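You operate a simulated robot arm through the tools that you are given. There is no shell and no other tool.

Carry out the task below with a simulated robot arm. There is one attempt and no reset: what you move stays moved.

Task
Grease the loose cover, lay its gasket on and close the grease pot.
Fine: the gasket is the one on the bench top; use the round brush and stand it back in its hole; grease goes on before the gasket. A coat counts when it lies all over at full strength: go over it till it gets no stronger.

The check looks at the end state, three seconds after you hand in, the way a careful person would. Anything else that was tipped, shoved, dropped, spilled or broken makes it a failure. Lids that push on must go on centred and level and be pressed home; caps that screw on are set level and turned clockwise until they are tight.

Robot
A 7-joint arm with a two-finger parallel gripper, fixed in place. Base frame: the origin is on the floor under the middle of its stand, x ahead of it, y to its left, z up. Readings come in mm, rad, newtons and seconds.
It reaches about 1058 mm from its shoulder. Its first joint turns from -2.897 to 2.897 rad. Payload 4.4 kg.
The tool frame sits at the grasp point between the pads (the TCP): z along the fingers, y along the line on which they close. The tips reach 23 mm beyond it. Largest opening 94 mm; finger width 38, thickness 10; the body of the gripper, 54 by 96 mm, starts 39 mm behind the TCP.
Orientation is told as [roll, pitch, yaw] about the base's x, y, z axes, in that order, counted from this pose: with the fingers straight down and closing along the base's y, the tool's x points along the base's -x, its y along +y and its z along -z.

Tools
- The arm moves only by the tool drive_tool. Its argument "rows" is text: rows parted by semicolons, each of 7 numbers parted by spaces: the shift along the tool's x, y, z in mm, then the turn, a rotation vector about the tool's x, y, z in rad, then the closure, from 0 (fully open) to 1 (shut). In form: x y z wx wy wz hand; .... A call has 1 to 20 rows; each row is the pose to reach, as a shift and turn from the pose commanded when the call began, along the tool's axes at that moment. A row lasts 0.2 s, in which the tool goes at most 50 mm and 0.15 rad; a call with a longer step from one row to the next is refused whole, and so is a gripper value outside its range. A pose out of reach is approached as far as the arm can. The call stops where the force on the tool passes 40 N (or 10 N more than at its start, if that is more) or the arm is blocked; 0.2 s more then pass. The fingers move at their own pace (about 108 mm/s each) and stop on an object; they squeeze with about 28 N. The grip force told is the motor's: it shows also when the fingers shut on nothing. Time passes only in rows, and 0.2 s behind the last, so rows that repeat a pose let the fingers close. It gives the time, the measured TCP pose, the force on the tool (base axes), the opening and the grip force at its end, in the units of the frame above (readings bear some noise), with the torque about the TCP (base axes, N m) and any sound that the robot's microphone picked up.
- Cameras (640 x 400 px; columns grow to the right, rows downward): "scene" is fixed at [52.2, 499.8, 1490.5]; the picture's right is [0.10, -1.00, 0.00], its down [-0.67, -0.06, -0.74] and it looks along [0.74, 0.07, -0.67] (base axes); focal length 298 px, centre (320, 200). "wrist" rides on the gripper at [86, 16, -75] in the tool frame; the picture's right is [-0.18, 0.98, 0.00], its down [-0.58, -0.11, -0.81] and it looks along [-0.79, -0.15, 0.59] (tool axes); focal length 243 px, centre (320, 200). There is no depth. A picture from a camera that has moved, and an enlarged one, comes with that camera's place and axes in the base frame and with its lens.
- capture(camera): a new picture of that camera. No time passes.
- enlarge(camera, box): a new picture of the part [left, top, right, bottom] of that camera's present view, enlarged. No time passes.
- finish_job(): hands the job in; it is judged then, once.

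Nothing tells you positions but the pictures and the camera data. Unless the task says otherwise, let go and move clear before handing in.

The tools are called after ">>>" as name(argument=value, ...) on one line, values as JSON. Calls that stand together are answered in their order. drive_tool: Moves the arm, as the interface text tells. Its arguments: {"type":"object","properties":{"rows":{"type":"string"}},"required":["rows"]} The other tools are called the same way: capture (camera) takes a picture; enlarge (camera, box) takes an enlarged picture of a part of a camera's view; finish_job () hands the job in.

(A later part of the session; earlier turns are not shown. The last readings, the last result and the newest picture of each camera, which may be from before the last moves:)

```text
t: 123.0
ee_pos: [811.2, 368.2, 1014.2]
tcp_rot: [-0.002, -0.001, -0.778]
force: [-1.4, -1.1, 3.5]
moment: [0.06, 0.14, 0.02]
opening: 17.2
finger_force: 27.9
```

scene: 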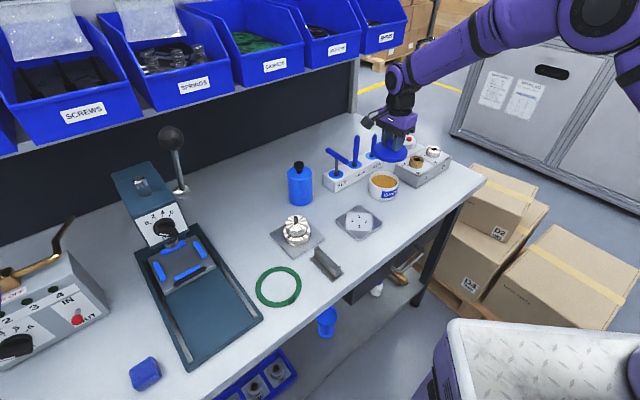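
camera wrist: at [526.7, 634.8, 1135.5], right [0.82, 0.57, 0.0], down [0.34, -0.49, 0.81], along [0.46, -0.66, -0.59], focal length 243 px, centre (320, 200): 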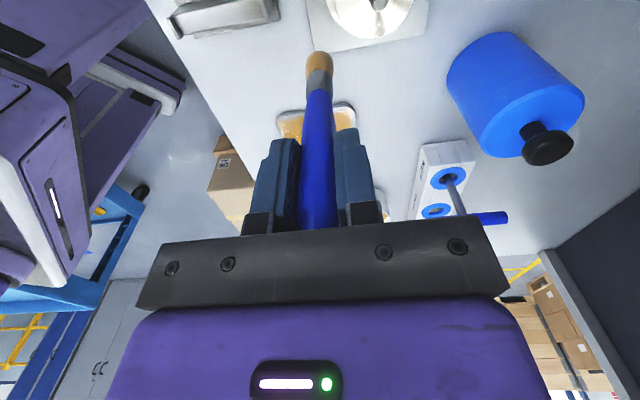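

>>> drive_tool(rows="0 0 0.4 0 0 0 1; 0 0 0.4 0 0 0 1; 0 0 -2 0 0 0 1; 0 0 -12 0 0 0 1; 0 0 -50 0 0 0 1; 40 -2 -50 0 0 0 1; 80 -4 -50 0 0 0 1; 119 -6 -50 0 0 0 1; 119 -6 -15 0 0 0 1; 119 -6 15 0 0 0 1; 119 -6 25 0 0 0 1; 119 -6 28.7 0 0 0 1; 119 -28 28.7 0 0 0 1; 119 -51 28.7 0 0 0 1; 119 -75 28.7 0 0 0 1; 119 -98 28.7 0 0 0 1; 119 -98 28.7 0 0 0 1")

>>> enlarge(camera="wrist", box=[240, 0, 440, 130])

```text
t: 126.6
ee_pos: [657.5, 380.1, 985.4]
tcp_rot: [0.0, 0.0, -0.779]
force: [-0.8, -0.3, 5.5]
moment: [0.0, 0.07, 0.0]
opening: 17.5
finger_force: 28.4
```

```text
3.08 times, centred on (340, 65) of wrist
camera zoom: at [607.7, 452.4, 1058.2], right [0.82, 0.57, 0.0], down [0.34, -0.49, 0.81], along [0.46, -0.66, -0.59], focal length 746 px, centre (258, 615)
```

zoom: 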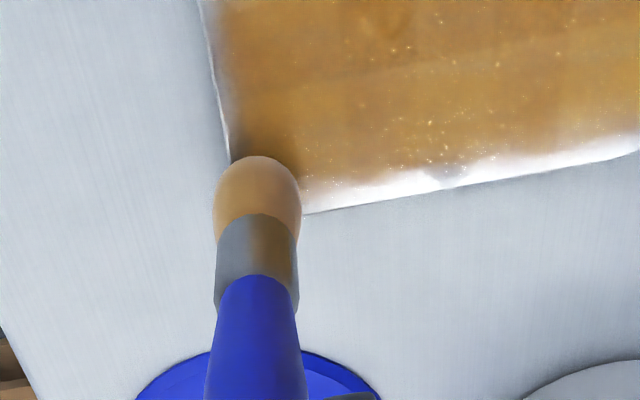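

>>> drive_tool(rows="9 0 -4 0 0 0 1; 9 0 0 0 0 0 1; 9 24 0 0 0 0 1; 9 47 0 0 0 0 1; 9 71 0 0 0 0 1; 9 94 0 0 0 0 1; 18 94 -4 0 0 0 1; 18 94 0 0 0 0 1; 18 71 0 0 0 0 1; 18 47 0 0 0 0 1; 18 24 0 0 0 0 1; 18 -1 0 0 0 0 1; 27 -1 -4 0 0 0 1; 27 -1 0 0 0 0 1; 27 24 0 0 0 0 1; 27 47 0 0 0 0 1; 27 71 0 0 0 0 1; 27 94 0 0 0 0 1; 36 94 -4 0 0 0 1; 36 94 0 0 0 0 1")

>>> drive_tool(rows="0 -24 0 0 0 0 1; 0 -47 0 0 0 0 1; 0 -71 0 0 0 0 1; 0 -95 0 0 0 0 1; 9 -95 -4 0 0 0 1; 9 -95 0 0 0 0 1; 9 -71 0 0 0 0 1; 9 -47 0 0 0 0 1; 9 -24 0 0 0 0 1; 9 0 0 0 0 0 1; 18 0 -4 0 0 0 1; 18 0 0 0 0 0 1; 18 -24 0 0 0 0 1; 18 -47 0 0 0 0 1; 18 -71 0 0 0 0 1; 18 -95 0 0 0 0 1; 27 -95 -4 0 0 0 1; 27 -95 0 0 0 0 1; 27 -71 0 0 0 0 1; 27 -47 0 0 0 0 1")

>>> drive_tool(rows="0 23 0 0 0 0 1; 0 47 0 0 0 0 1; 9 45 -4 0 0 0 1; 9 45 0 0 0 0 1; 9 23 0 0 0 0 1; 9 0 0 0 0 0 1; 9 -24 0 0 0 0 1; 9 -46 0 0 0 0 1; 18 -44 -4 0 0 0 1; 18 -42 -0.3 0 0 0 1; 18 -24 -0.3 0 0 0 1; 18 0 -0.3 0 0 0 1; 18 23 -0.3 0 0 0 1; 18 42 -0.3 0 0 0 1; 18 42 -10 0 0 0 1; 18 42 -50 0 0 0 1; 0 42 -78 0 0 0 1; 0 42 -78 0 0 0 1")

>>> enlarge(camera="scene", box=[335, 195, 375, 245])

```text
t: 130.8
ee_pos: [697.2, 472.1, 984.5]
tcp_rot: [0.0, 0.0, -0.78]
force: [0.0, 0.2, -0.3]
moment: [0.01, -0.01, 0.01]
opening: 17.6
finger_force: 28.0
```

```text
t: 135.0
ee_pos: [644.1, 460.0, 985.8]
tcp_rot: [0.0, 0.001, -0.779]
force: [0.2, 0.1, -0.2]
moment: [-0.02, 0.0, 0.0]
opening: 17.9
finger_force: 27.7
```

```text
t: 138.8
ee_pos: [674.9, 489.0, 1063.0]
tcp_rot: [0.001, 0.001, -0.778]
force: [0.3, -0.3, -0.2]
moment: [-0.03, 0.03, -0.01]
opening: 17.3
finger_force: 29.0
```

```text
8.00 times, centred on (355, 220) of scene
camera zoom: at [52.2, 499.8, 1490.5], right [0.1, -1.0, 0.0], down [-0.67, -0.06, -0.74], along [0.74, 0.07, -0.67], focal length 2385 px, centre (40, 40)
```

zoom: 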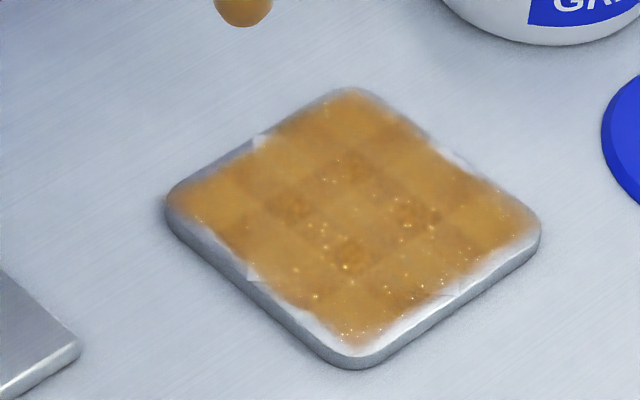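

>>> drive_tool(rows="-8 -20 0 0 0 0 1; -16 -42.7 20 0 0 0 1; -16 -42.7 50 0 0 0 1; -16 -42.7 72 0 0 0 1; -16 -42.7 78 0 0 0 1; -16 -42.7 78.5 0 0 0 1; -16 -42.7 78.5 0 0 0 1")

>>> drive_tool(rows="0 0 0.5 0 0 0 1; 0 0 0.5 0 0 0 1")

>>> drive_tool(rows="0 0 0.5 0 0 0 1; 0 0 0.5 0 0 0 1")

```text
t: 140.4
ee_pos: [655.6, 447.6, 985.4]
tcp_rot: [0.001, 0.001, -0.779]
force: [-0.7, -0.2, 21.1]
moment: [0.07, 0.08, 0.0]
opening: 17.6
finger_force: 28.2
```

```text
t: 141.0
ee_pos: [655.9, 446.3, 983.8]
tcp_rot: [0.002, 0.0, -0.778]
force: [0.8, 0.4, 21.9]
moment: [0.16, -0.02, 0.0]
opening: 17.6
finger_force: 28.3
```

```text
t: 141.6
ee_pos: [655.1, 446.4, 983.1]
tcp_rot: [0.0, -0.001, -0.779]
force: [1.4, -0.3, 21.4]
moment: [0.04, -0.08, -0.01]
opening: 17.5
finger_force: 28.3
```

The brush slips in the grip at about 21 N, so pressing a bit deeper guarantees contact. I'll repeat the pass with about 10 N and monitor.

>>> drive_tool(rows="0 0 -5 0 0 0 1; -24 -23 -5 0 0 0 1; -47 -46 -5 0 0 0 1; -47 -46 -0.6 0 0 0 1; -47 -23 -0.6 0 0 0 1; -47 0 -0.6 0 0 0 1; -47 23 -0.6 0 0 0 1; -47 46 -0.6 0 0 0 1; -38 46 -4 0 0 0 1; -38 46 -0.6 0 0 0 1; -38 23 -0.6 0 0 0 1; -38 0 -0.6 0 0 0 1; -38 -23 -0.6 0 0 0 1; -38 -46 -0.6 0 0 0 1; -29 -46 -4 0 0 0 1; -29 -46 -0.6 0 0 0 1; -29 -23 -0.6 0 0 0 1; -29 0 -0.6 0 0 0 1; -29 23 -0.6 0 0 0 1; -29 46 -0.6 0 0 0 1")

>>> drive_tool(rows="9 0 -3.4 0 0 0 1; 9 0 0 0 0 0 1; 9 -23 0 0 0 0 1; 9 -46 0 0 0 0 1; 9 -69 0 0 0 0 1; 9 -92 0 0 0 0 1; 18 -92 -3.4 0 0 0 1; 18 -92 0 0 0 0 1; 18 -69 0 0 0 0 1; 18 -46 0 0 0 0 1; 18 -23 0 0 0 0 1; 18 0 0 0 0 0 1; 27 0 -3.4 0 0 0 1; 27 0 0 0 0 0 1; 27 -23 0 0 0 0 1; 27 -46 0 0 0 0 1; 27 -69 0 0 0 0 1; 27 -92 0 0 0 0 1; 27 -92 0 0 0 0 1")

>>> enlarge(camera="wrist", box=[240, 0, 440, 130])

```text
t: 145.8
ee_pos: [710.1, 458.1, 984.2]
tcp_rot: [0.001, -0.002, -0.778]
force: [-0.2, 0.1, 0.3]
moment: [0.02, -0.01, 0.02]
opening: 17.5
finger_force: 27.8
```

```text
t: 149.8
ee_pos: [624.9, 413.5, 983.0]
tcp_rot: [0.002, 0.002, -0.78]
force: [-0.1, -0.3, 4.5]
moment: [0.08, 0.08, 0.01]
opening: 17.4
finger_force: 28.0
```

```text
3.08 times, centred on (340, 65) of wrist
camera zoom: at [575.2, 485.6, 1056.9], right [0.82, 0.57, 0.0], down [0.34, -0.49, 0.81], along [0.46, -0.66, -0.59], focal length 746 px, centre (258, 615)
```

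zoom: 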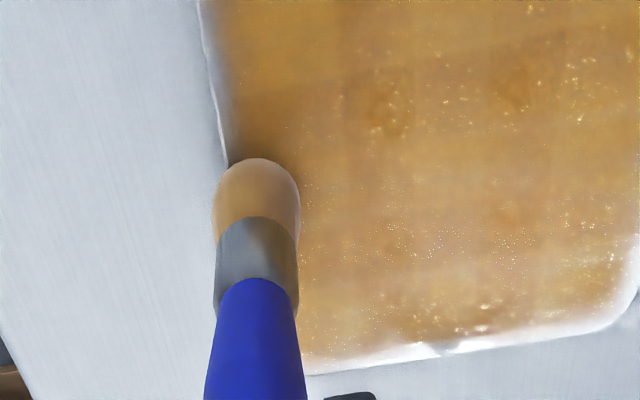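

>>> drive_tool(rows="0 0 -10 0 0 0 1; 10 35 -40 0 0 0 1; 25 70 -60 0 0 0 1; 40 105 -75 0 0 0 1; 55 120 -80 0 0 0 1; 55 120 -80 0 0 0 1")

>>> enlarge(camera="wrist", box=[180, 0, 340, 120])

>>> enlarge(camera="scene", box=[335, 195, 375, 245])

```text
t: 151.2
ee_pos: [671.9, 537.3, 1063.5]
tcp_rot: [0.0, -0.002, -0.779]
force: [-0.3, 0.2, 0.3]
moment: [-0.01, 0.01, 0.02]
opening: 17.3
finger_force: 27.9
```

```text
3.33 times, centred on (260, 60) of wrist
camera zoom: at [622.3, 608.9, 1137.5], right [0.82, 0.57, 0.0], down [0.34, -0.49, 0.81], along [0.46, -0.66, -0.59], focal length 809 px, centre (520, 667)
```

zoom: 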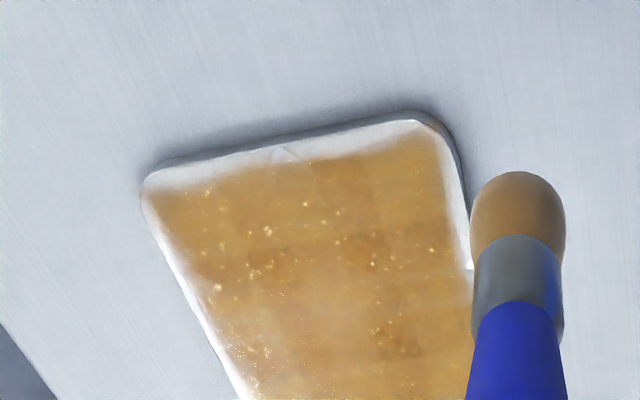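

```text
8.00 times, centred on (355, 220) of scene
camera zoom: at [52.2, 499.8, 1490.5], right [0.1, -1.0, 0.0], down [-0.67, -0.06, -0.74], along [0.74, 0.07, -0.67], focal length 2385 px, centre (40, 40)
```

zoom: 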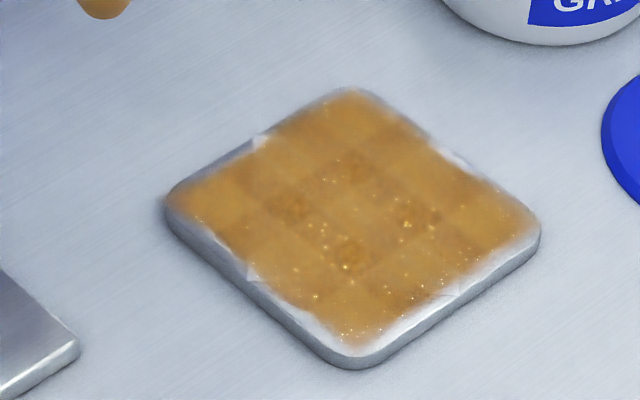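

The coat has not changed over the last passes, so it is at full strength. Now I'll take the brush back over its GREASE hole, going around the T‑key.

>>> drive_tool(rows="-40 0 -20 0 0 0 1; -85 0 -40 0 0 0 1; -130 0 -50 0 0 0 1; -170 5 -50 0 0 0 1; -209 20 -50 0 0 0 1; -209 60 -50 0 0 0 1; -209 99.7 -50 0 0 0 1; -209 99.7 -50 0 0 0 1")

>>> enlarge(camera="wrist", box=[260, 0, 380, 100])

>>> enlarge(camera="scene", box=[320, 80, 400, 190])

```text
t: 153.0
ee_pos: [887.2, 459.0, 1110.7]
tcp_rot: [0.0, -0.001, -0.779]
force: [0.5, -0.4, 0.3]
moment: [0.02, -0.01, -0.01]
opening: 17.6
finger_force: 27.5
```

```text
4.00 times, centred on (320, 50) of wrist
camera zoom: at [838.6, 531.3, 1185.6], right [0.82, 0.57, 0.0], down [0.34, -0.49, 0.81], along [0.46, -0.66, -0.59], focal length 970 px, centre (320, 800)
```

zoom: 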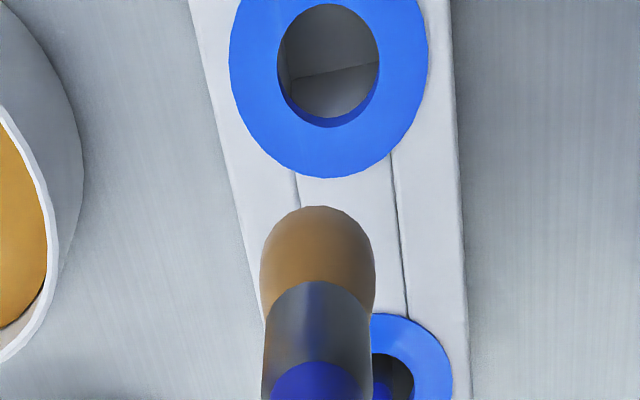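

```text
3.64 times, centred on (360, 135) of scene
camera zoom: at [52.2, 499.8, 1490.5], right [0.1, -1.0, 0.0], down [-0.67, -0.06, -0.74], along [0.74, 0.07, -0.67], focal length 1084 px, centre (174, 436)
```

zoom: 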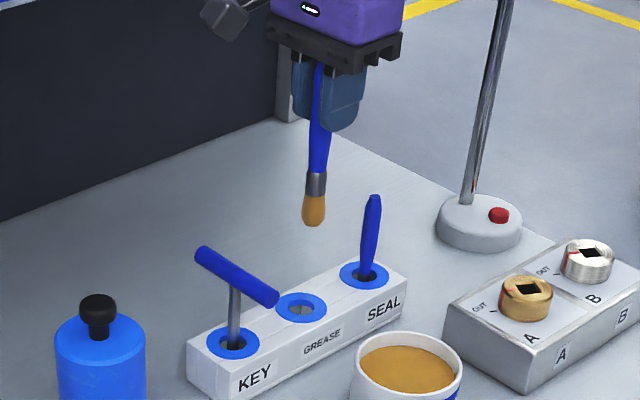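

Compared with when I drew it out, I'm about 3 mm short in tool y and 2 mm in x. I'll correct and lower the tip to just above the hole, then check.

>>> drive_tool(rows="1.8 3.2 0 0 0 0 1; 1.8 3.2 25 0 0 0 1; 1.8 3.2 50 0 0 0 1; 1.8 3.2 70 0 0 0 1; 1.8 3.2 70 0 0 0 1")

>>> enlarge(camera="wrist", box=[260, 0, 380, 100])

>>> enlarge(camera="scene", box=[335, 110, 385, 170])

```text
t: 154.2
ee_pos: [889.3, 463.3, 1042.0]
tcp_rot: [0.0, 0.0, -0.779]
force: [-0.7, -0.1, -0.4]
moment: [-0.05, 0.0, 0.01]
opening: 17.6
finger_force: 28.3
```

```text
4.00 times, centred on (320, 50) of wrist
camera zoom: at [840.1, 535.9, 1115.8], right [0.82, 0.57, 0.0], down [0.34, -0.49, 0.81], along [0.46, -0.66, -0.59], focal length 970 px, centre (320, 800)
```

zoom: 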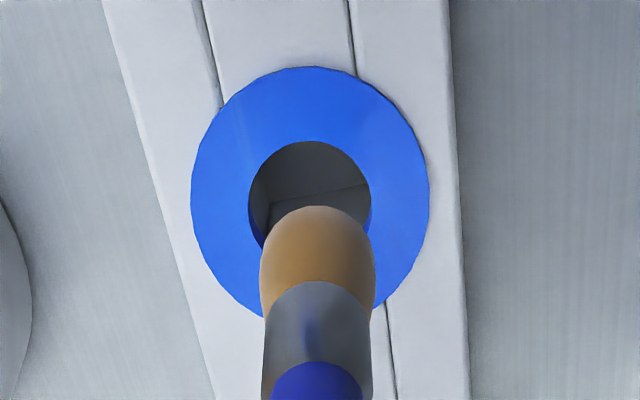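

```text
6.67 times, centred on (360, 140) of scene
camera zoom: at [52.2, 499.8, 1490.5], right [0.1, -1.0, 0.0], down [-0.67, -0.06, -0.74], along [0.74, 0.07, -0.67], focal length 1988 px, centre (53, 600)
```

zoom: 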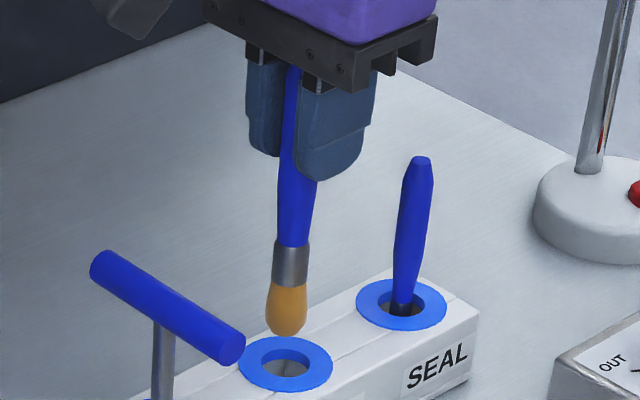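

Aligned within about 1 mm. Lowering the brush into its hole.

>>> drive_tool(rows="0 -1 5 0 0 0 1; 0 -1 12 0 0 0 1; 0 -1 20 0 0 0 1; 0 -1 30 0 0 0 1; 0 -1 40 0 0 0 1; 0 -1 50 0 0 0 1; 0 -1 50 0 0 0 1")

>>> enlarge(camera="scene", box=[335, 110, 385, 170])

>>> enlarge(camera="wrist", box=[240, 0, 400, 120])

```text
t: 155.8
ee_pos: [888.9, 463.2, 994.1]
tcp_rot: [0.0, 0.0, -0.778]
force: [0.5, 0.4, -1.3]
moment: [-0.01, 0.02, -0.05]
opening: 17.3
finger_force: 28.3
```

```text
6.67 times, centred on (360, 140) of scene
camera zoom: at [52.2, 499.8, 1490.5], right [0.1, -1.0, 0.0], down [-0.67, -0.06, -0.74], along [0.74, 0.07, -0.67], focal length 1988 px, centre (53, 600)
```

zoom: 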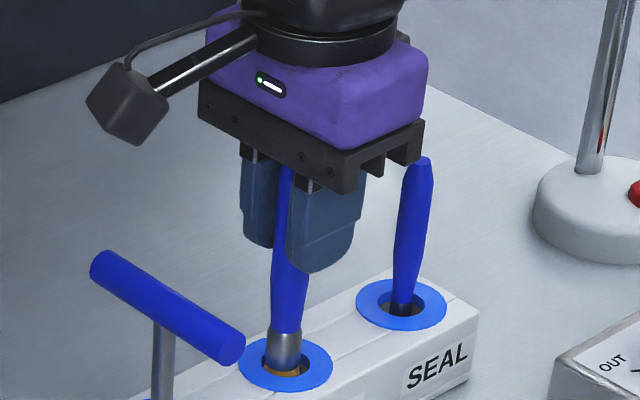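

```text
3.33 times, centred on (320, 60) of wrist
camera zoom: at [839.3, 535.5, 1066.5], right [0.82, 0.57, 0.0], down [0.34, -0.49, 0.81], along [0.46, -0.66, -0.59], focal length 809 px, centre (320, 667)
```

zoom: 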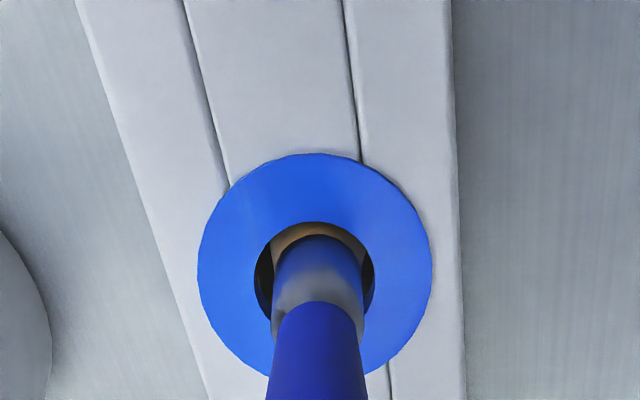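

>>> drive_tool(rows="0 0 4 0 0 0 1; 0 0 8 0 0 0 1; 0 0 11 0 0 0 1; 0 0 11 0 0 0 1")

>>> drive_tool(rows="0 0 1 0 0 0 1; 0 0 2 0 0 0 1; 0 0 2 0 0 0 1")

>>> enlarge(camera="scene", box=[335, 110, 385, 170])

```text
t: 156.8
ee_pos: [888.8, 463.4, 983.2]
tcp_rot: [0.0, 0.002, -0.778]
force: [-0.5, 0.3, 0.1]
moment: [0.01, -0.02, 0.0]
opening: 17.3
finger_force: 28.0
```

```text
t: 157.6
ee_pos: [888.5, 463.8, 981.1]
tcp_rot: [-0.001, 0.001, -0.778]
force: [-0.8, 0.4, 2.1]
moment: [0.06, 0.03, 0.01]
opening: 17.3
finger_force: 28.5
```

```text
6.67 times, centred on (360, 140) of scene
camera zoom: at [52.2, 499.8, 1490.5], right [0.1, -1.0, 0.0], down [-0.67, -0.06, -0.74], along [0.74, 0.07, -0.67], focal length 1988 px, centre (53, 600)
```

zoom: 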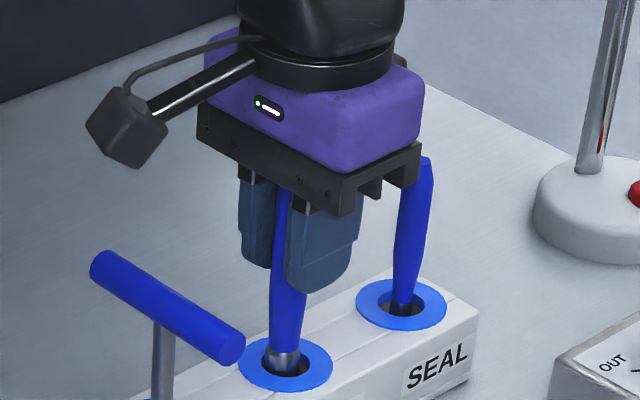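

>>> drive_tool(rows="0 0 0.7 0 0 0 1; 0 0 0.7 0 0 0 1")

```text
t: 158.2
ee_pos: [889.0, 463.5, 981.4]
tcp_rot: [0.001, 0.002, -0.78]
force: [-0.1, 0.2, 7.1]
moment: [-0.04, 0.08, 0.01]
opening: 17.5
finger_force: 27.6
```

The brush rests on the bottom of its hole. I'll open the fingers and rise straight up.

>>> drive_tool(rows="0 0 -0.5 0 0 0 1; 0 0 -0.5 0 0 0 0.85; 0 0 -0.5 0 0 0 0.7; 0 0 -0.5 0 0 0 0.4; 0 0 -0.5 0 0 0 0; 0 0 -0.5 0 0 0 0; 0 0 -15 0 0 0 0; 0 0 -40 0 0 0 0; 0 0 -75 0 0 0 0; 0 0 -110 0 0 0 0; 0 0 -130 0 0 0 0; 0 0 -130 0 0 0 0")

>>> enlarge(camera="scene", box=[320, 80, 440, 220])

>>> capture(camera="wrist")

>>> capture(camera="scene")

```text
t: 160.8
ee_pos: [890.4, 465.0, 1111.9]
tcp_rot: [-0.001, 0.0, -0.777]
force: [-0.2, -0.1, 0.1]
moment: [0.0, 0.01, 0.01]
opening: 94.1
finger_force: 0.0
```

```text
2.86 times, centred on (380, 150) of scene
camera zoom: at [52.2, 499.8, 1490.5], right [0.1, -1.0, 0.0], down [-0.67, -0.06, -0.74], along [0.74, 0.07, -0.67], focal length 852 px, centre (149, 343)
```

zoom: 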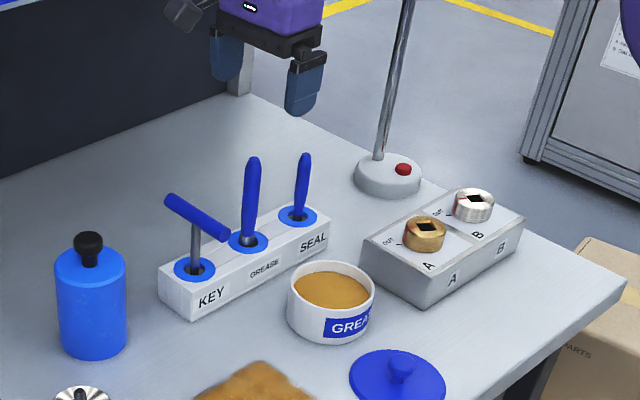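

```text
taken
camera wrist: at [840.2, 536.0, 1184.8], right [0.82, 0.57, 0.0], down [0.34, -0.49, 0.81], along [0.46, -0.66, -0.59], focal length 243 px, centre (320, 200)
```

wrist: 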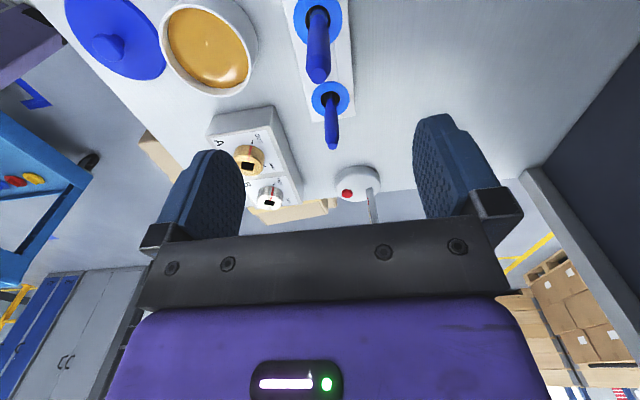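

```text
taken
```

scene: 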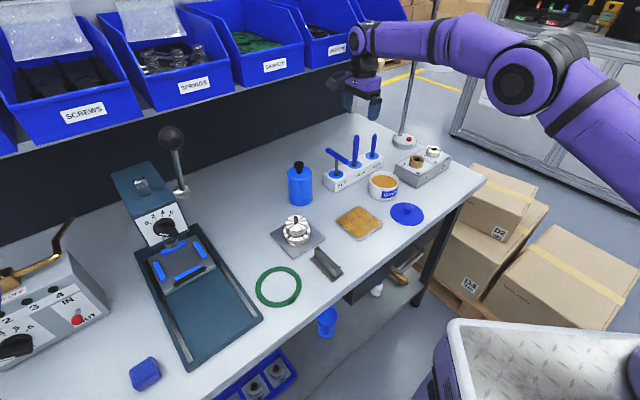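

The brush stands back in its hole. Next is the gasket: I'll move over to view it and its tab closely.

>>> drive_tool(rows="39 -15.6 0 0 0 0 0; 78 -31.2 0 0 0 0 0; 117 -46.8 0 0 0 0 0; 156 -62.4 0 0 0 0 0; 195 -78 0 0 0 0 0; 234 -93.6 0 0 0 0 0; 273 -109.3 0 0 0 0 0; 312 -125 5 0 0 0 0; 351 -140.5 15 0 0 0 0; 390 -156 25 0 0 0 0; 429 -172 35 0 0 0 0; 468 -187.4 50 0 0 0 0; 506.7 -202.9 62 0 0 0 0; 506.7 -202.9 62 0 0 0 0")

>>> capture(camera="wrist")

>>> enlarge(camera="wrist", box=[220, 40, 440, 190])

>>> enlarge(camera="scene", box=[245, 255, 315, 315])

```text
t: 163.8
ee_pos: [386.8, 676.1, 1049.6]
tcp_rot: [0.0, 0.002, -0.779]
force: [-0.4, 0.3, -0.1]
moment: [0.02, 0.01, -0.01]
opening: 94.2
finger_force: 0.1
```

```text
taken
camera wrist: at [336.9, 748.5, 1122.3], right [0.82, 0.57, 0.0], down [0.34, -0.49, 0.81], along [0.46, -0.66, -0.59], focal length 243 px, centre (320, 200)
```

wrist: 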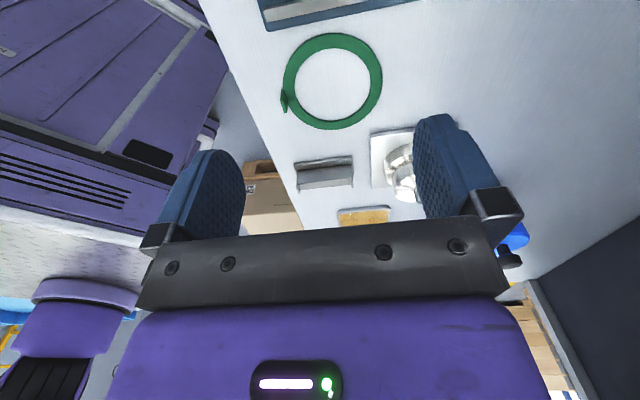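

```text
2.67 times, centred on (330, 115) of wrist
camera zoom: at [336.9, 748.5, 1122.3], right [0.82, 0.57, 0.0], down [0.34, -0.49, 0.81], along [0.46, -0.66, -0.59], focal length 647 px, centre (293, 427)
```

zoom: 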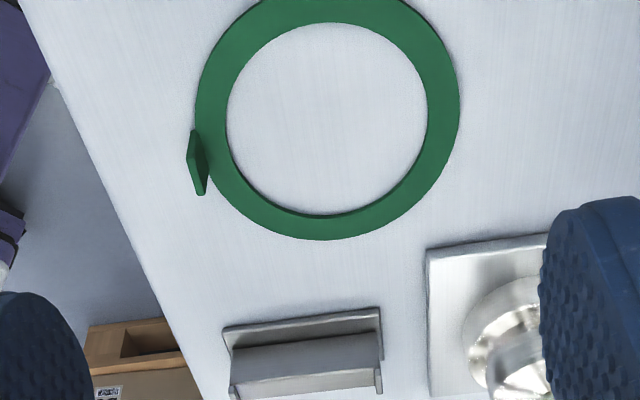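

```text
6.67 times, centred on (280, 285) of scene
camera zoom: at [52.2, 499.8, 1490.5], right [0.1, -1.0, 0.0], down [-0.67, -0.06, -0.74], along [0.74, 0.07, -0.67], focal length 1988 px, centre (587, -367)
```

zoom: 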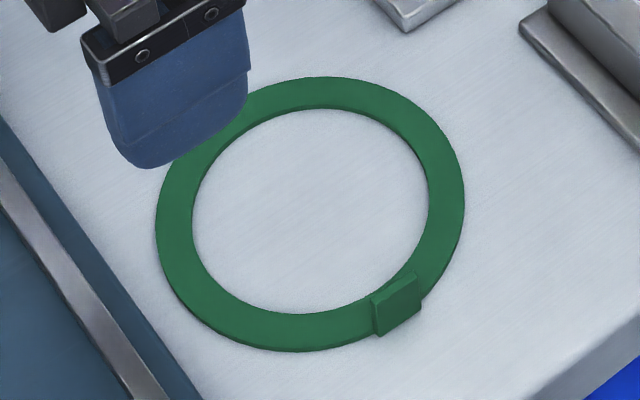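

The gasket is a ring (ID ~83) with an upright tab on its front side, with the tab faces square to my fingers. I'll hover closer over the tab.

>>> drive_tool(rows="-20 -18 20 0 0 0 0.3; -40 -36 40 0 0 0 0.55; -57.5 -52 60 0 0 0 0.57; -57.5 -52 90 0 0 0 0.57; -57.5 -52 90 0 0 0 0.57")

>>> capture(camera="wrist")

>>> enlarge(camera="wrist", box=[260, 30, 420, 150])

>>> enlarge(camera="scene", box=[255, 250, 325, 320])

```text
t: 165.0
ee_pos: [391.3, 597.5, 957.4]
tcp_rot: [0.001, 0.001, -0.777]
force: [0.6, 0.2, 0.0]
moment: [0.0, 0.02, 0.02]
opening: 40.2
finger_force: 0.1
```

```text
taken
camera wrist: at [342.0, 669.2, 1030.5], right [0.82, 0.57, 0.0], down [0.34, -0.49, 0.81], along [0.46, -0.66, -0.59], focal length 243 px, centre (320, 200)
```

wrist: 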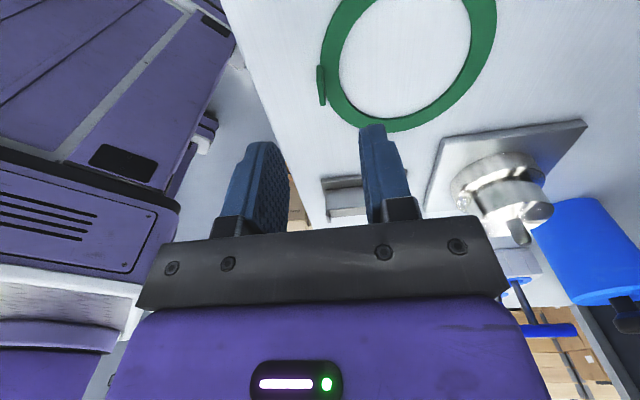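

```text
3.33 times, centred on (340, 90) of wrist
camera zoom: at [342.0, 669.2, 1030.5], right [0.82, 0.57, 0.0], down [0.34, -0.49, 0.81], along [0.46, -0.66, -0.59], focal length 809 px, centre (253, 567)
```

zoom: 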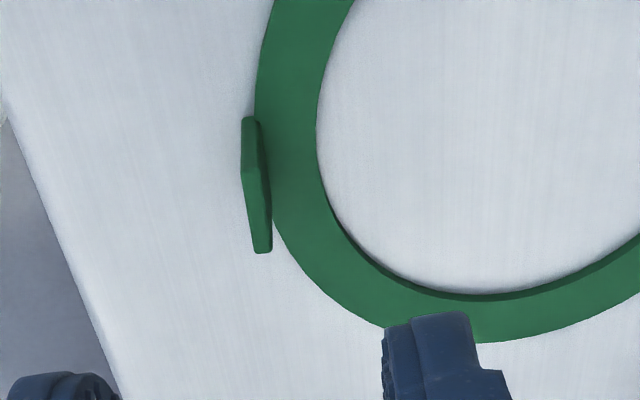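

```text
5.71 times, centred on (290, 285) of scene
camera zoom: at [52.2, 499.8, 1490.5], right [0.1, -1.0, 0.0], down [-0.67, -0.06, -0.74], along [0.74, 0.07, -0.67], focal length 1704 px, centre (491, -286)
```

zoom: 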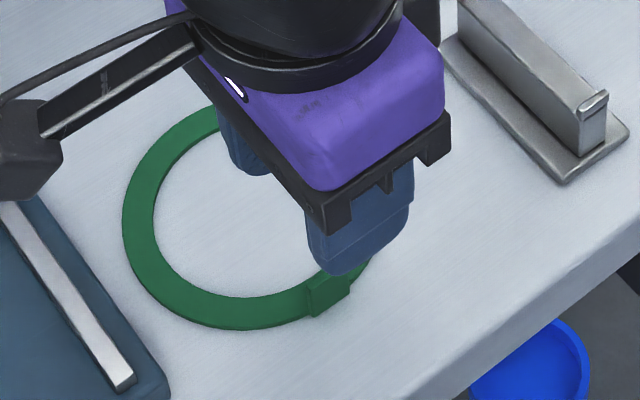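

The tab is right below the tool, about 20 mm tall and 3 mm thick. Lowering so the tips stop just above the ring band, straddling the tab.

>>> drive_tool(rows="-3 0.4 20 0 0 0 0.57; -3 0.4 40 0 0 0 0.57; -3 0.4 58 0 0 0 0.57; -3 0.4 65 0 0 0 0.57; -3 0.4 65 0 0 0 0.57")

>>> enlarge(camera="wrist", box=[240, 60, 400, 200])

>>> enlarge(camera="scene", box=[265, 260, 325, 320])

```text
t: 166.2
ee_pos: [392.8, 596.0, 892.8]
tcp_rot: [0.0, 0.0, -0.779]
force: [-0.1, 0.0, -0.5]
moment: [0.01, -0.01, 0.0]
opening: 40.3
finger_force: 0.1
```

```text
2.86 times, centred on (320, 130) of wrist
camera zoom: at [343.4, 667.7, 966.1], right [0.82, 0.57, 0.0], down [0.34, -0.49, 0.81], along [0.46, -0.66, -0.59], focal length 693 px, centre (320, 400)
```

zoom: 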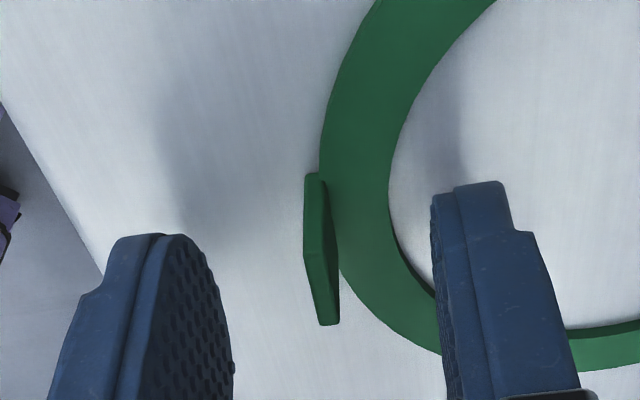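

```text
6.67 times, centred on (295, 290) of scene
camera zoom: at [52.2, 499.8, 1490.5], right [0.1, -1.0, 0.0], down [-0.67, -0.06, -0.74], along [0.74, 0.07, -0.67], focal length 1988 px, centre (487, -400)
```

zoom: 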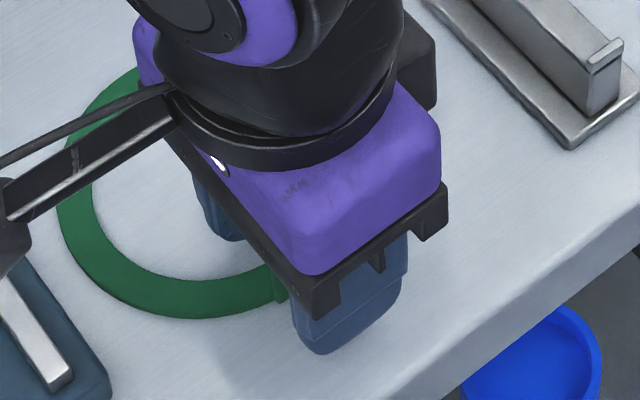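

>>> drive_tool(rows="1 -1.5 3 0 0 0 0.57; 1 -1.5 3 0 0 0 0.75; 1 -1.5 3 0 0 0 0.9; 1 -1.5 3 0 0 0 1; 1 -1.5 3 0 0 0 1; 1 -1.5 3 0 0 0 1")

>>> enlarge(camera="wrist", box=[240, 60, 400, 200])

```text
t: 167.6
ee_pos: [390.2, 594.9, 891.1]
tcp_rot: [0.001, 0.001, -0.779]
force: [-0.8, -0.6, 1.2]
moment: [-0.02, 0.02, -0.02]
opening: 2.8
finger_force: 28.3
```

```text
2.86 times, centred on (320, 130) of wrist
camera zoom: at [340.9, 667.6, 963.3], right [0.82, 0.57, 0.0], down [0.34, -0.49, 0.81], along [0.46, -0.66, -0.59], focal length 693 px, centre (320, 400)
```

zoom: 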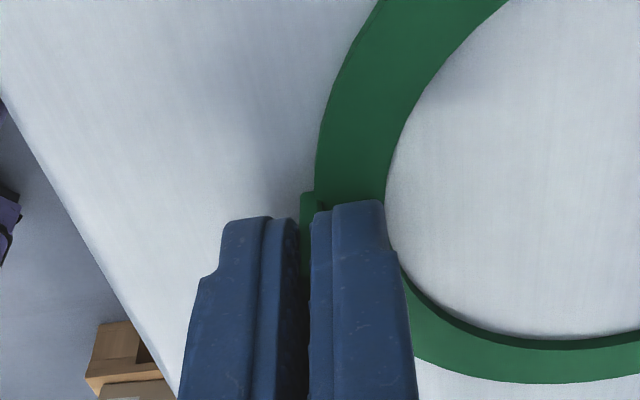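

Gripped the tab (2.8 mm). Lifting the gasket.

>>> drive_tool(rows="0 0 -3 0 0 0 1; 0 0 -10 0 0 0 1; 0 0 -25 0 0 0 1; 0 0 -50 0 0 0 1; 0 0 -85 0 0 0 1; 0 0 -85 0 0 0 1")

>>> capture(camera="wrist")

>>> enlarge(camera="scene", box=[230, 200, 350, 330])

```text
t: 169.0
ee_pos: [389.7, 595.2, 975.2]
tcp_rot: [0.0, 0.002, -0.778]
force: [-0.5, 0.0, -0.3]
moment: [-0.01, -0.01, 0.01]
opening: 2.7
finger_force: 27.7
```

```text
taken
camera wrist: at [341.1, 668.6, 1049.3], right [0.82, 0.57, 0.0], down [0.34, -0.49, 0.81], along [0.46, -0.66, -0.59], focal length 243 px, centre (320, 200)
```

wrist: 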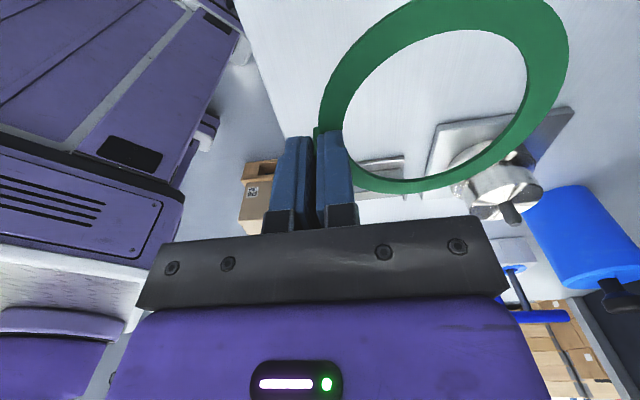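

```text
3.08 times, centred on (290, 265) of scene
camera zoom: at [52.2, 499.8, 1490.5], right [0.1, -1.0, 0.0], down [-0.67, -0.06, -0.74], along [0.74, 0.07, -0.67], focal length 917 px, centre (412, 0)
```

zoom: 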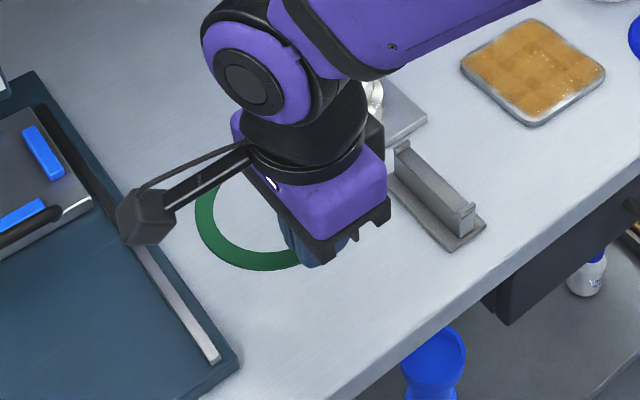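

>>> enlarge(camera="wrist", box=[300, 0, 600, 200])

```text
2.00 times, centred on (450, 100) of wrist
camera zoom: at [341.1, 668.6, 1049.3], right [0.82, 0.57, 0.0], down [0.34, -0.49, 0.81], along [0.46, -0.66, -0.59], focal length 485 px, centre (60, 400)
```

zoom: 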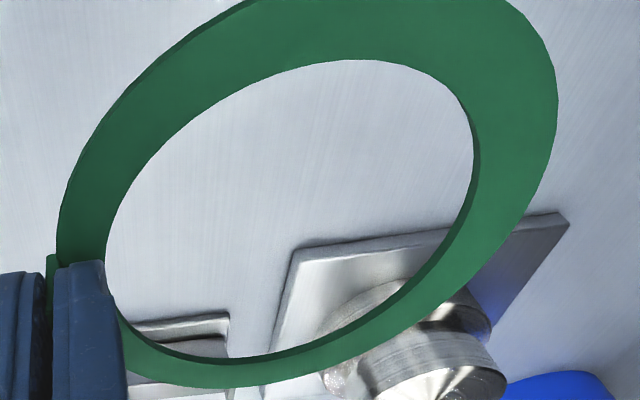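

The gasket is held by its tab. I'll raise it clear of the hub and carry it above the cover, then check its attitude.

>>> drive_tool(rows="0 0 -30 0 0 0 1; 0 0 -60 0 0 0 1; -20 2 -70 0 0 0 1; -50 5 -70 0 0 0 1; -85 8 -70 0 0 0 1; -120 11 -70 0 0 0 1; -155 14 -70 0 0 0 1; -190 18 -70 0 0 0 1; -225 21 -70 0 0 0 1; -260 24 -70 0 0 0 1; -285 26.5 -60 0 0 0 1; -296 27.5 -50 0 0 0 1; -296 27.5 -50 0 0 0 1")

>>> capture(camera="wrist")

>>> enlarge(camera="scene", box=[300, 150, 410, 260])

```text
t: 171.8
ee_pos: [622.1, 407.8, 1025.3]
tcp_rot: [-0.001, 0.001, -0.779]
force: [0.3, 1.5, -0.4]
moment: [-0.05, 0.0, 0.01]
opening: 2.7
finger_force: 27.8
```

```text
taken
camera wrist: at [572.2, 479.5, 1099.6], right [0.82, 0.57, 0.0], down [0.34, -0.49, 0.81], along [0.46, -0.66, -0.59], focal length 243 px, centre (320, 200)
```

wrist: 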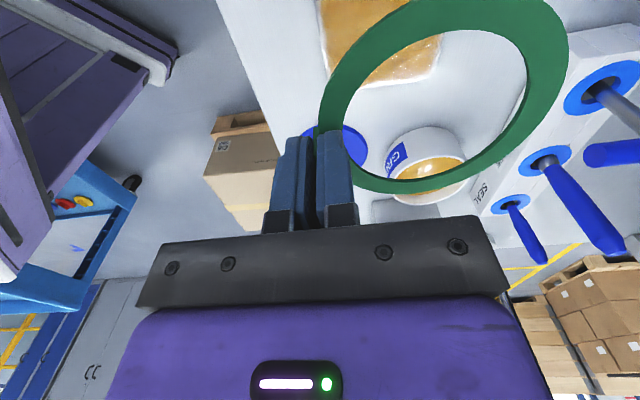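

```text
3.64 times, centred on (355, 205) of scene
camera zoom: at [52.2, 499.8, 1490.5], right [0.1, -1.0, 0.0], down [-0.67, -0.06, -0.74], along [0.74, 0.07, -0.67], focal length 1084 px, centre (193, 182)
```

zoom: 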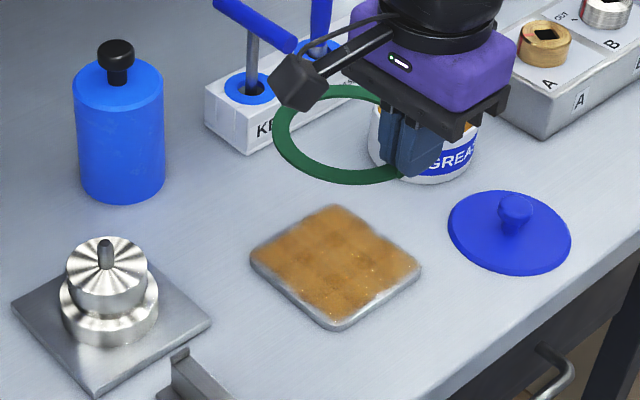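

The gasket hangs level above the cover. I'll lower it to about 15 mm above the plate and compare centres.

>>> drive_tool(rows="0 0 30 0 0 0 1; 0 0 60 0 0 0 1; 0 0 90 0 0 0 1; 0 0 110 0 0 0 1; 0 0 110 0 0 0 1")

>>> enlarge(camera="scene", box=[325, 180, 395, 250])

>>> capture(camera="wrist")

>>> enlarge(camera="wrist", box=[300, 0, 600, 200])

```text
t: 173.0
ee_pos: [621.2, 407.8, 915.9]
tcp_rot: [0.0, 0.001, -0.778]
force: [0.2, -0.1, 0.3]
moment: [0.0, 0.0, 0.0]
opening: 2.8
finger_force: 27.7
```

```text
5.71 times, centred on (360, 215) of scene
camera zoom: at [52.2, 499.8, 1490.5], right [0.1, -1.0, 0.0], down [-0.67, -0.06, -0.74], along [0.74, 0.07, -0.67], focal length 1704 px, centre (91, 114)
```

zoom: 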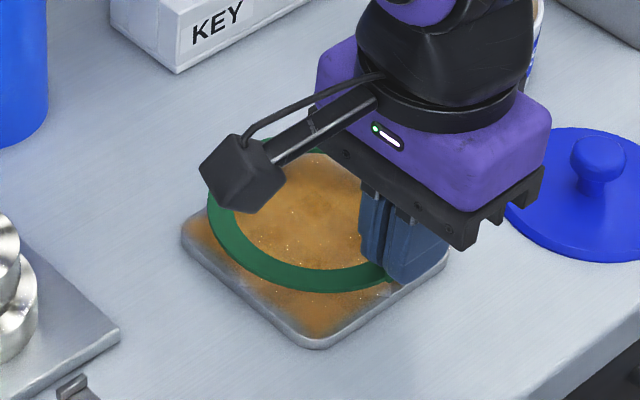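

```text
taken
camera wrist: at [571.6, 478.3, 988.9], right [0.82, 0.57, 0.0], down [0.34, -0.49, 0.81], along [0.46, -0.66, -0.59], focal length 243 px, centre (320, 200)
```

wrist: 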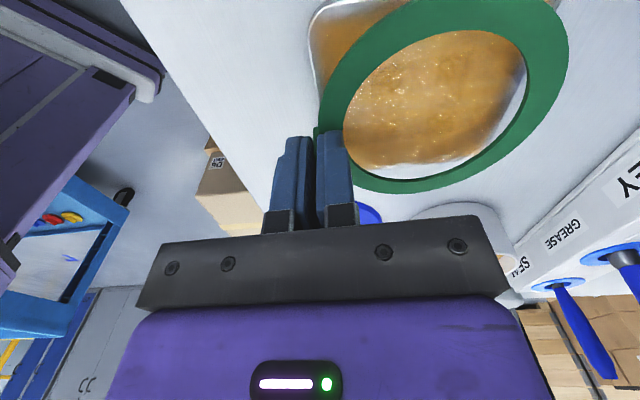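

```text
2.00 times, centred on (450, 100) of wrist
camera zoom: at [571.6, 478.3, 988.9], right [0.82, 0.57, 0.0], down [0.34, -0.49, 0.81], along [0.46, -0.66, -0.59], focal length 485 px, centre (60, 400)
```

zoom: 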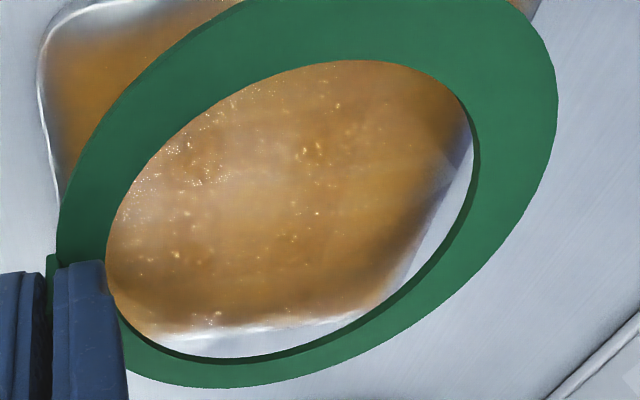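

The ring is within a few mm of centre. I'll shift slightly and lower to just above the plate to compare edges with less parallax.

>>> drive_tool(rows="1.4 -0.3 4 0 0 0 1; 2.7 -0.5 8 0 0 0 1; 2.7 -0.5 11 0 0 0 1; 2.7 -0.5 11 0 0 0 1")

>>> enlarge(camera="scene", box=[330, 185, 390, 245])

>>> enlarge(camera="wrist", box=[300, 0, 600, 200])

```text
t: 174.0
ee_pos: [618.3, 409.0, 904.5]
tcp_rot: [0.0, 0.001, -0.779]
force: [0.3, -1.1, -0.7]
moment: [0.0, 0.0, -0.01]
opening: 2.8
finger_force: 27.8
```

```text
6.67 times, centred on (360, 215) of scene
camera zoom: at [52.2, 499.8, 1490.5], right [0.1, -1.0, 0.0], down [-0.67, -0.06, -0.74], along [0.74, 0.07, -0.67], focal length 1988 px, centre (53, 100)
```

zoom: 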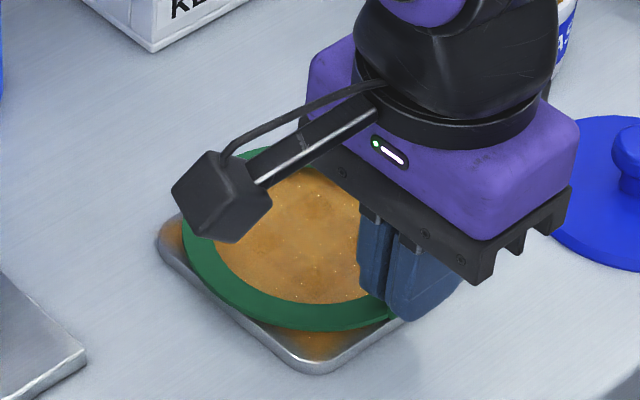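

```text
2.00 times, centred on (450, 100) of wrist
camera zoom: at [569.0, 480.4, 977.6], right [0.82, 0.57, 0.0], down [0.34, -0.49, 0.81], along [0.46, -0.66, -0.59], focal length 485 px, centre (60, 400)
```

zoom: 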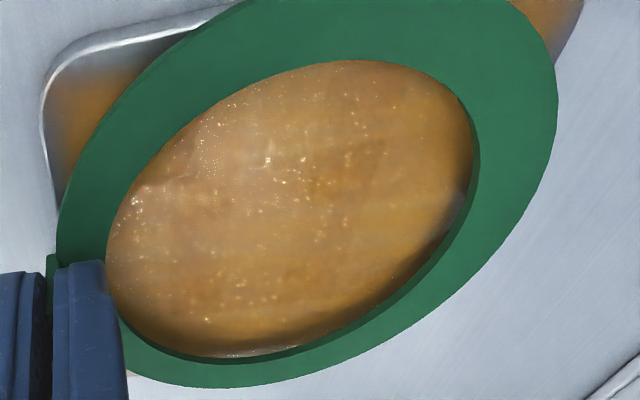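

Wrist and scene views agree to within 2–3 mm; I'll nudge 1.7 mm and set the ring down gently.

>>> drive_tool(rows="0.3 -1.7 0 0 0 0 1; 0.3 -1.7 1.5 0 0 0 1; 0.3 -1.7 3 0 0 0 1; 0.3 -1.7 3 0 0 0 1")

>>> drive_tool(rows="0 0 1 0 0 0 1; 0 0 1 0 0 0 1")

>>> enlarge(camera="scene", box=[330, 185, 390, 245])

>>> enlarge(camera="wrist", box=[300, 0, 600, 200])

```text
t: 175.0
ee_pos: [618.2, 407.9, 900.4]
tcp_rot: [0.0, 0.0, -0.78]
force: [0.7, 0.1, 0.2]
moment: [0.02, 0.01, 0.02]
opening: 2.8
finger_force: 27.6
```

```text
t: 175.6
ee_pos: [616.6, 408.4, 899.8]
tcp_rot: [0.0, 0.0, -0.778]
force: [-0.4, 0.3, 0.0]
moment: [0.02, -0.01, -0.01]
opening: 2.9
finger_force: 28.2
```

```text
6.67 times, centred on (360, 215) of scene
camera zoom: at [52.2, 499.8, 1490.5], right [0.1, -1.0, 0.0], down [-0.67, -0.06, -0.74], along [0.74, 0.07, -0.67], focal length 1988 px, centre (53, 100)
```

zoom: 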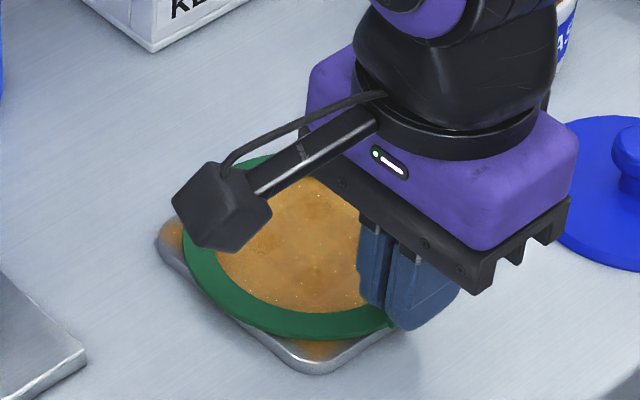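

```text
2.00 times, centred on (450, 100) of wrist
camera zoom: at [568.0, 480.0, 973.2], right [0.82, 0.57, 0.0], down [0.34, -0.49, 0.81], along [0.46, -0.66, -0.59], focal length 485 px, centre (60, 400)
```

zoom: 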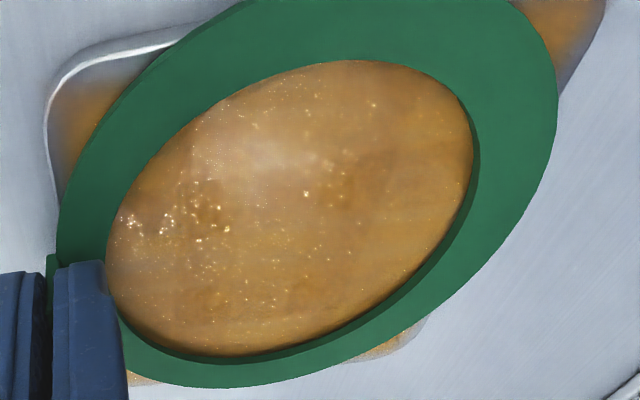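

>>> drive_tool(rows="0 0 1 0 0 0 1; 0 0 1 0 0 0 1")

>>> drive_tool(rows="0 0 1 0 0 0 1; 0 0 1 0 0 0 1")

```text
t: 176.2
ee_pos: [616.5, 407.9, 898.8]
tcp_rot: [-0.001, 0.001, -0.779]
force: [-0.4, -0.3, -0.1]
moment: [-0.03, 0.0, 0.01]
opening: 2.7
finger_force: 27.7
```

```text
t: 176.8
ee_pos: [616.8, 408.3, 898.4]
tcp_rot: [0.0, 0.0, -0.778]
force: [-0.7, 0.4, -0.6]
moment: [0.01, -0.01, -0.01]
opening: 2.7
finger_force: 27.8
```

>>> drive_tool(rows="0 0 1 0 0 0 1; 0 0 1 0 0 0 1")

>>> enlarge(camera="wrist", box=[300, 0, 600, 200])

>>> enlarge(camera="scene", box=[335, 210, 375, 245])

```text
t: 177.4
ee_pos: [617.2, 407.9, 897.9]
tcp_rot: [-0.001, 0.0, -0.777]
force: [-2.7, -2.6, 9.4]
moment: [0.02, 0.04, 0.03]
opening: 2.9
finger_force: 28.4
```

```text
2.00 times, centred on (450, 100) of wrist
camera zoom: at [568.0, 479.9, 971.2], right [0.82, 0.57, 0.0], down [0.34, -0.49, 0.81], along [0.46, -0.66, -0.59], focal length 485 px, centre (60, 400)
```

zoom: 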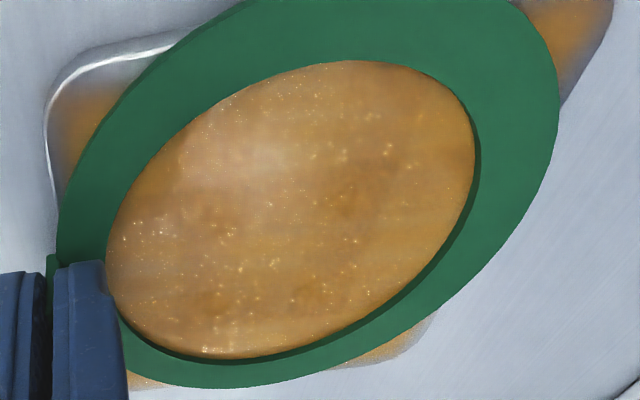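

```text
11.43 times, centred on (355, 228) of scene
camera zoom: at [52.2, 499.8, 1490.5], right [0.1, -1.0, 0.0], down [-0.67, -0.06, -0.74], along [0.74, 0.07, -0.67], focal length 3407 px, centre (-80, -114)
```

zoom: 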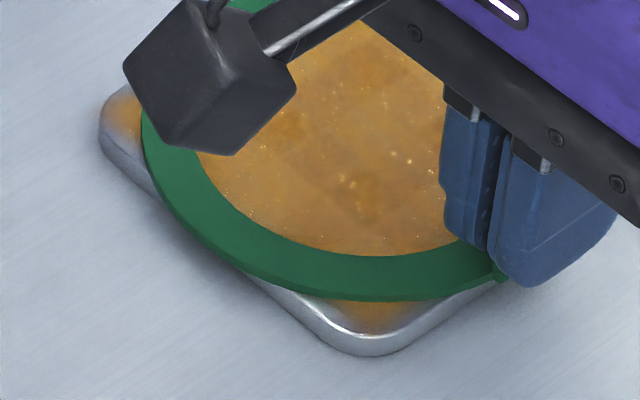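

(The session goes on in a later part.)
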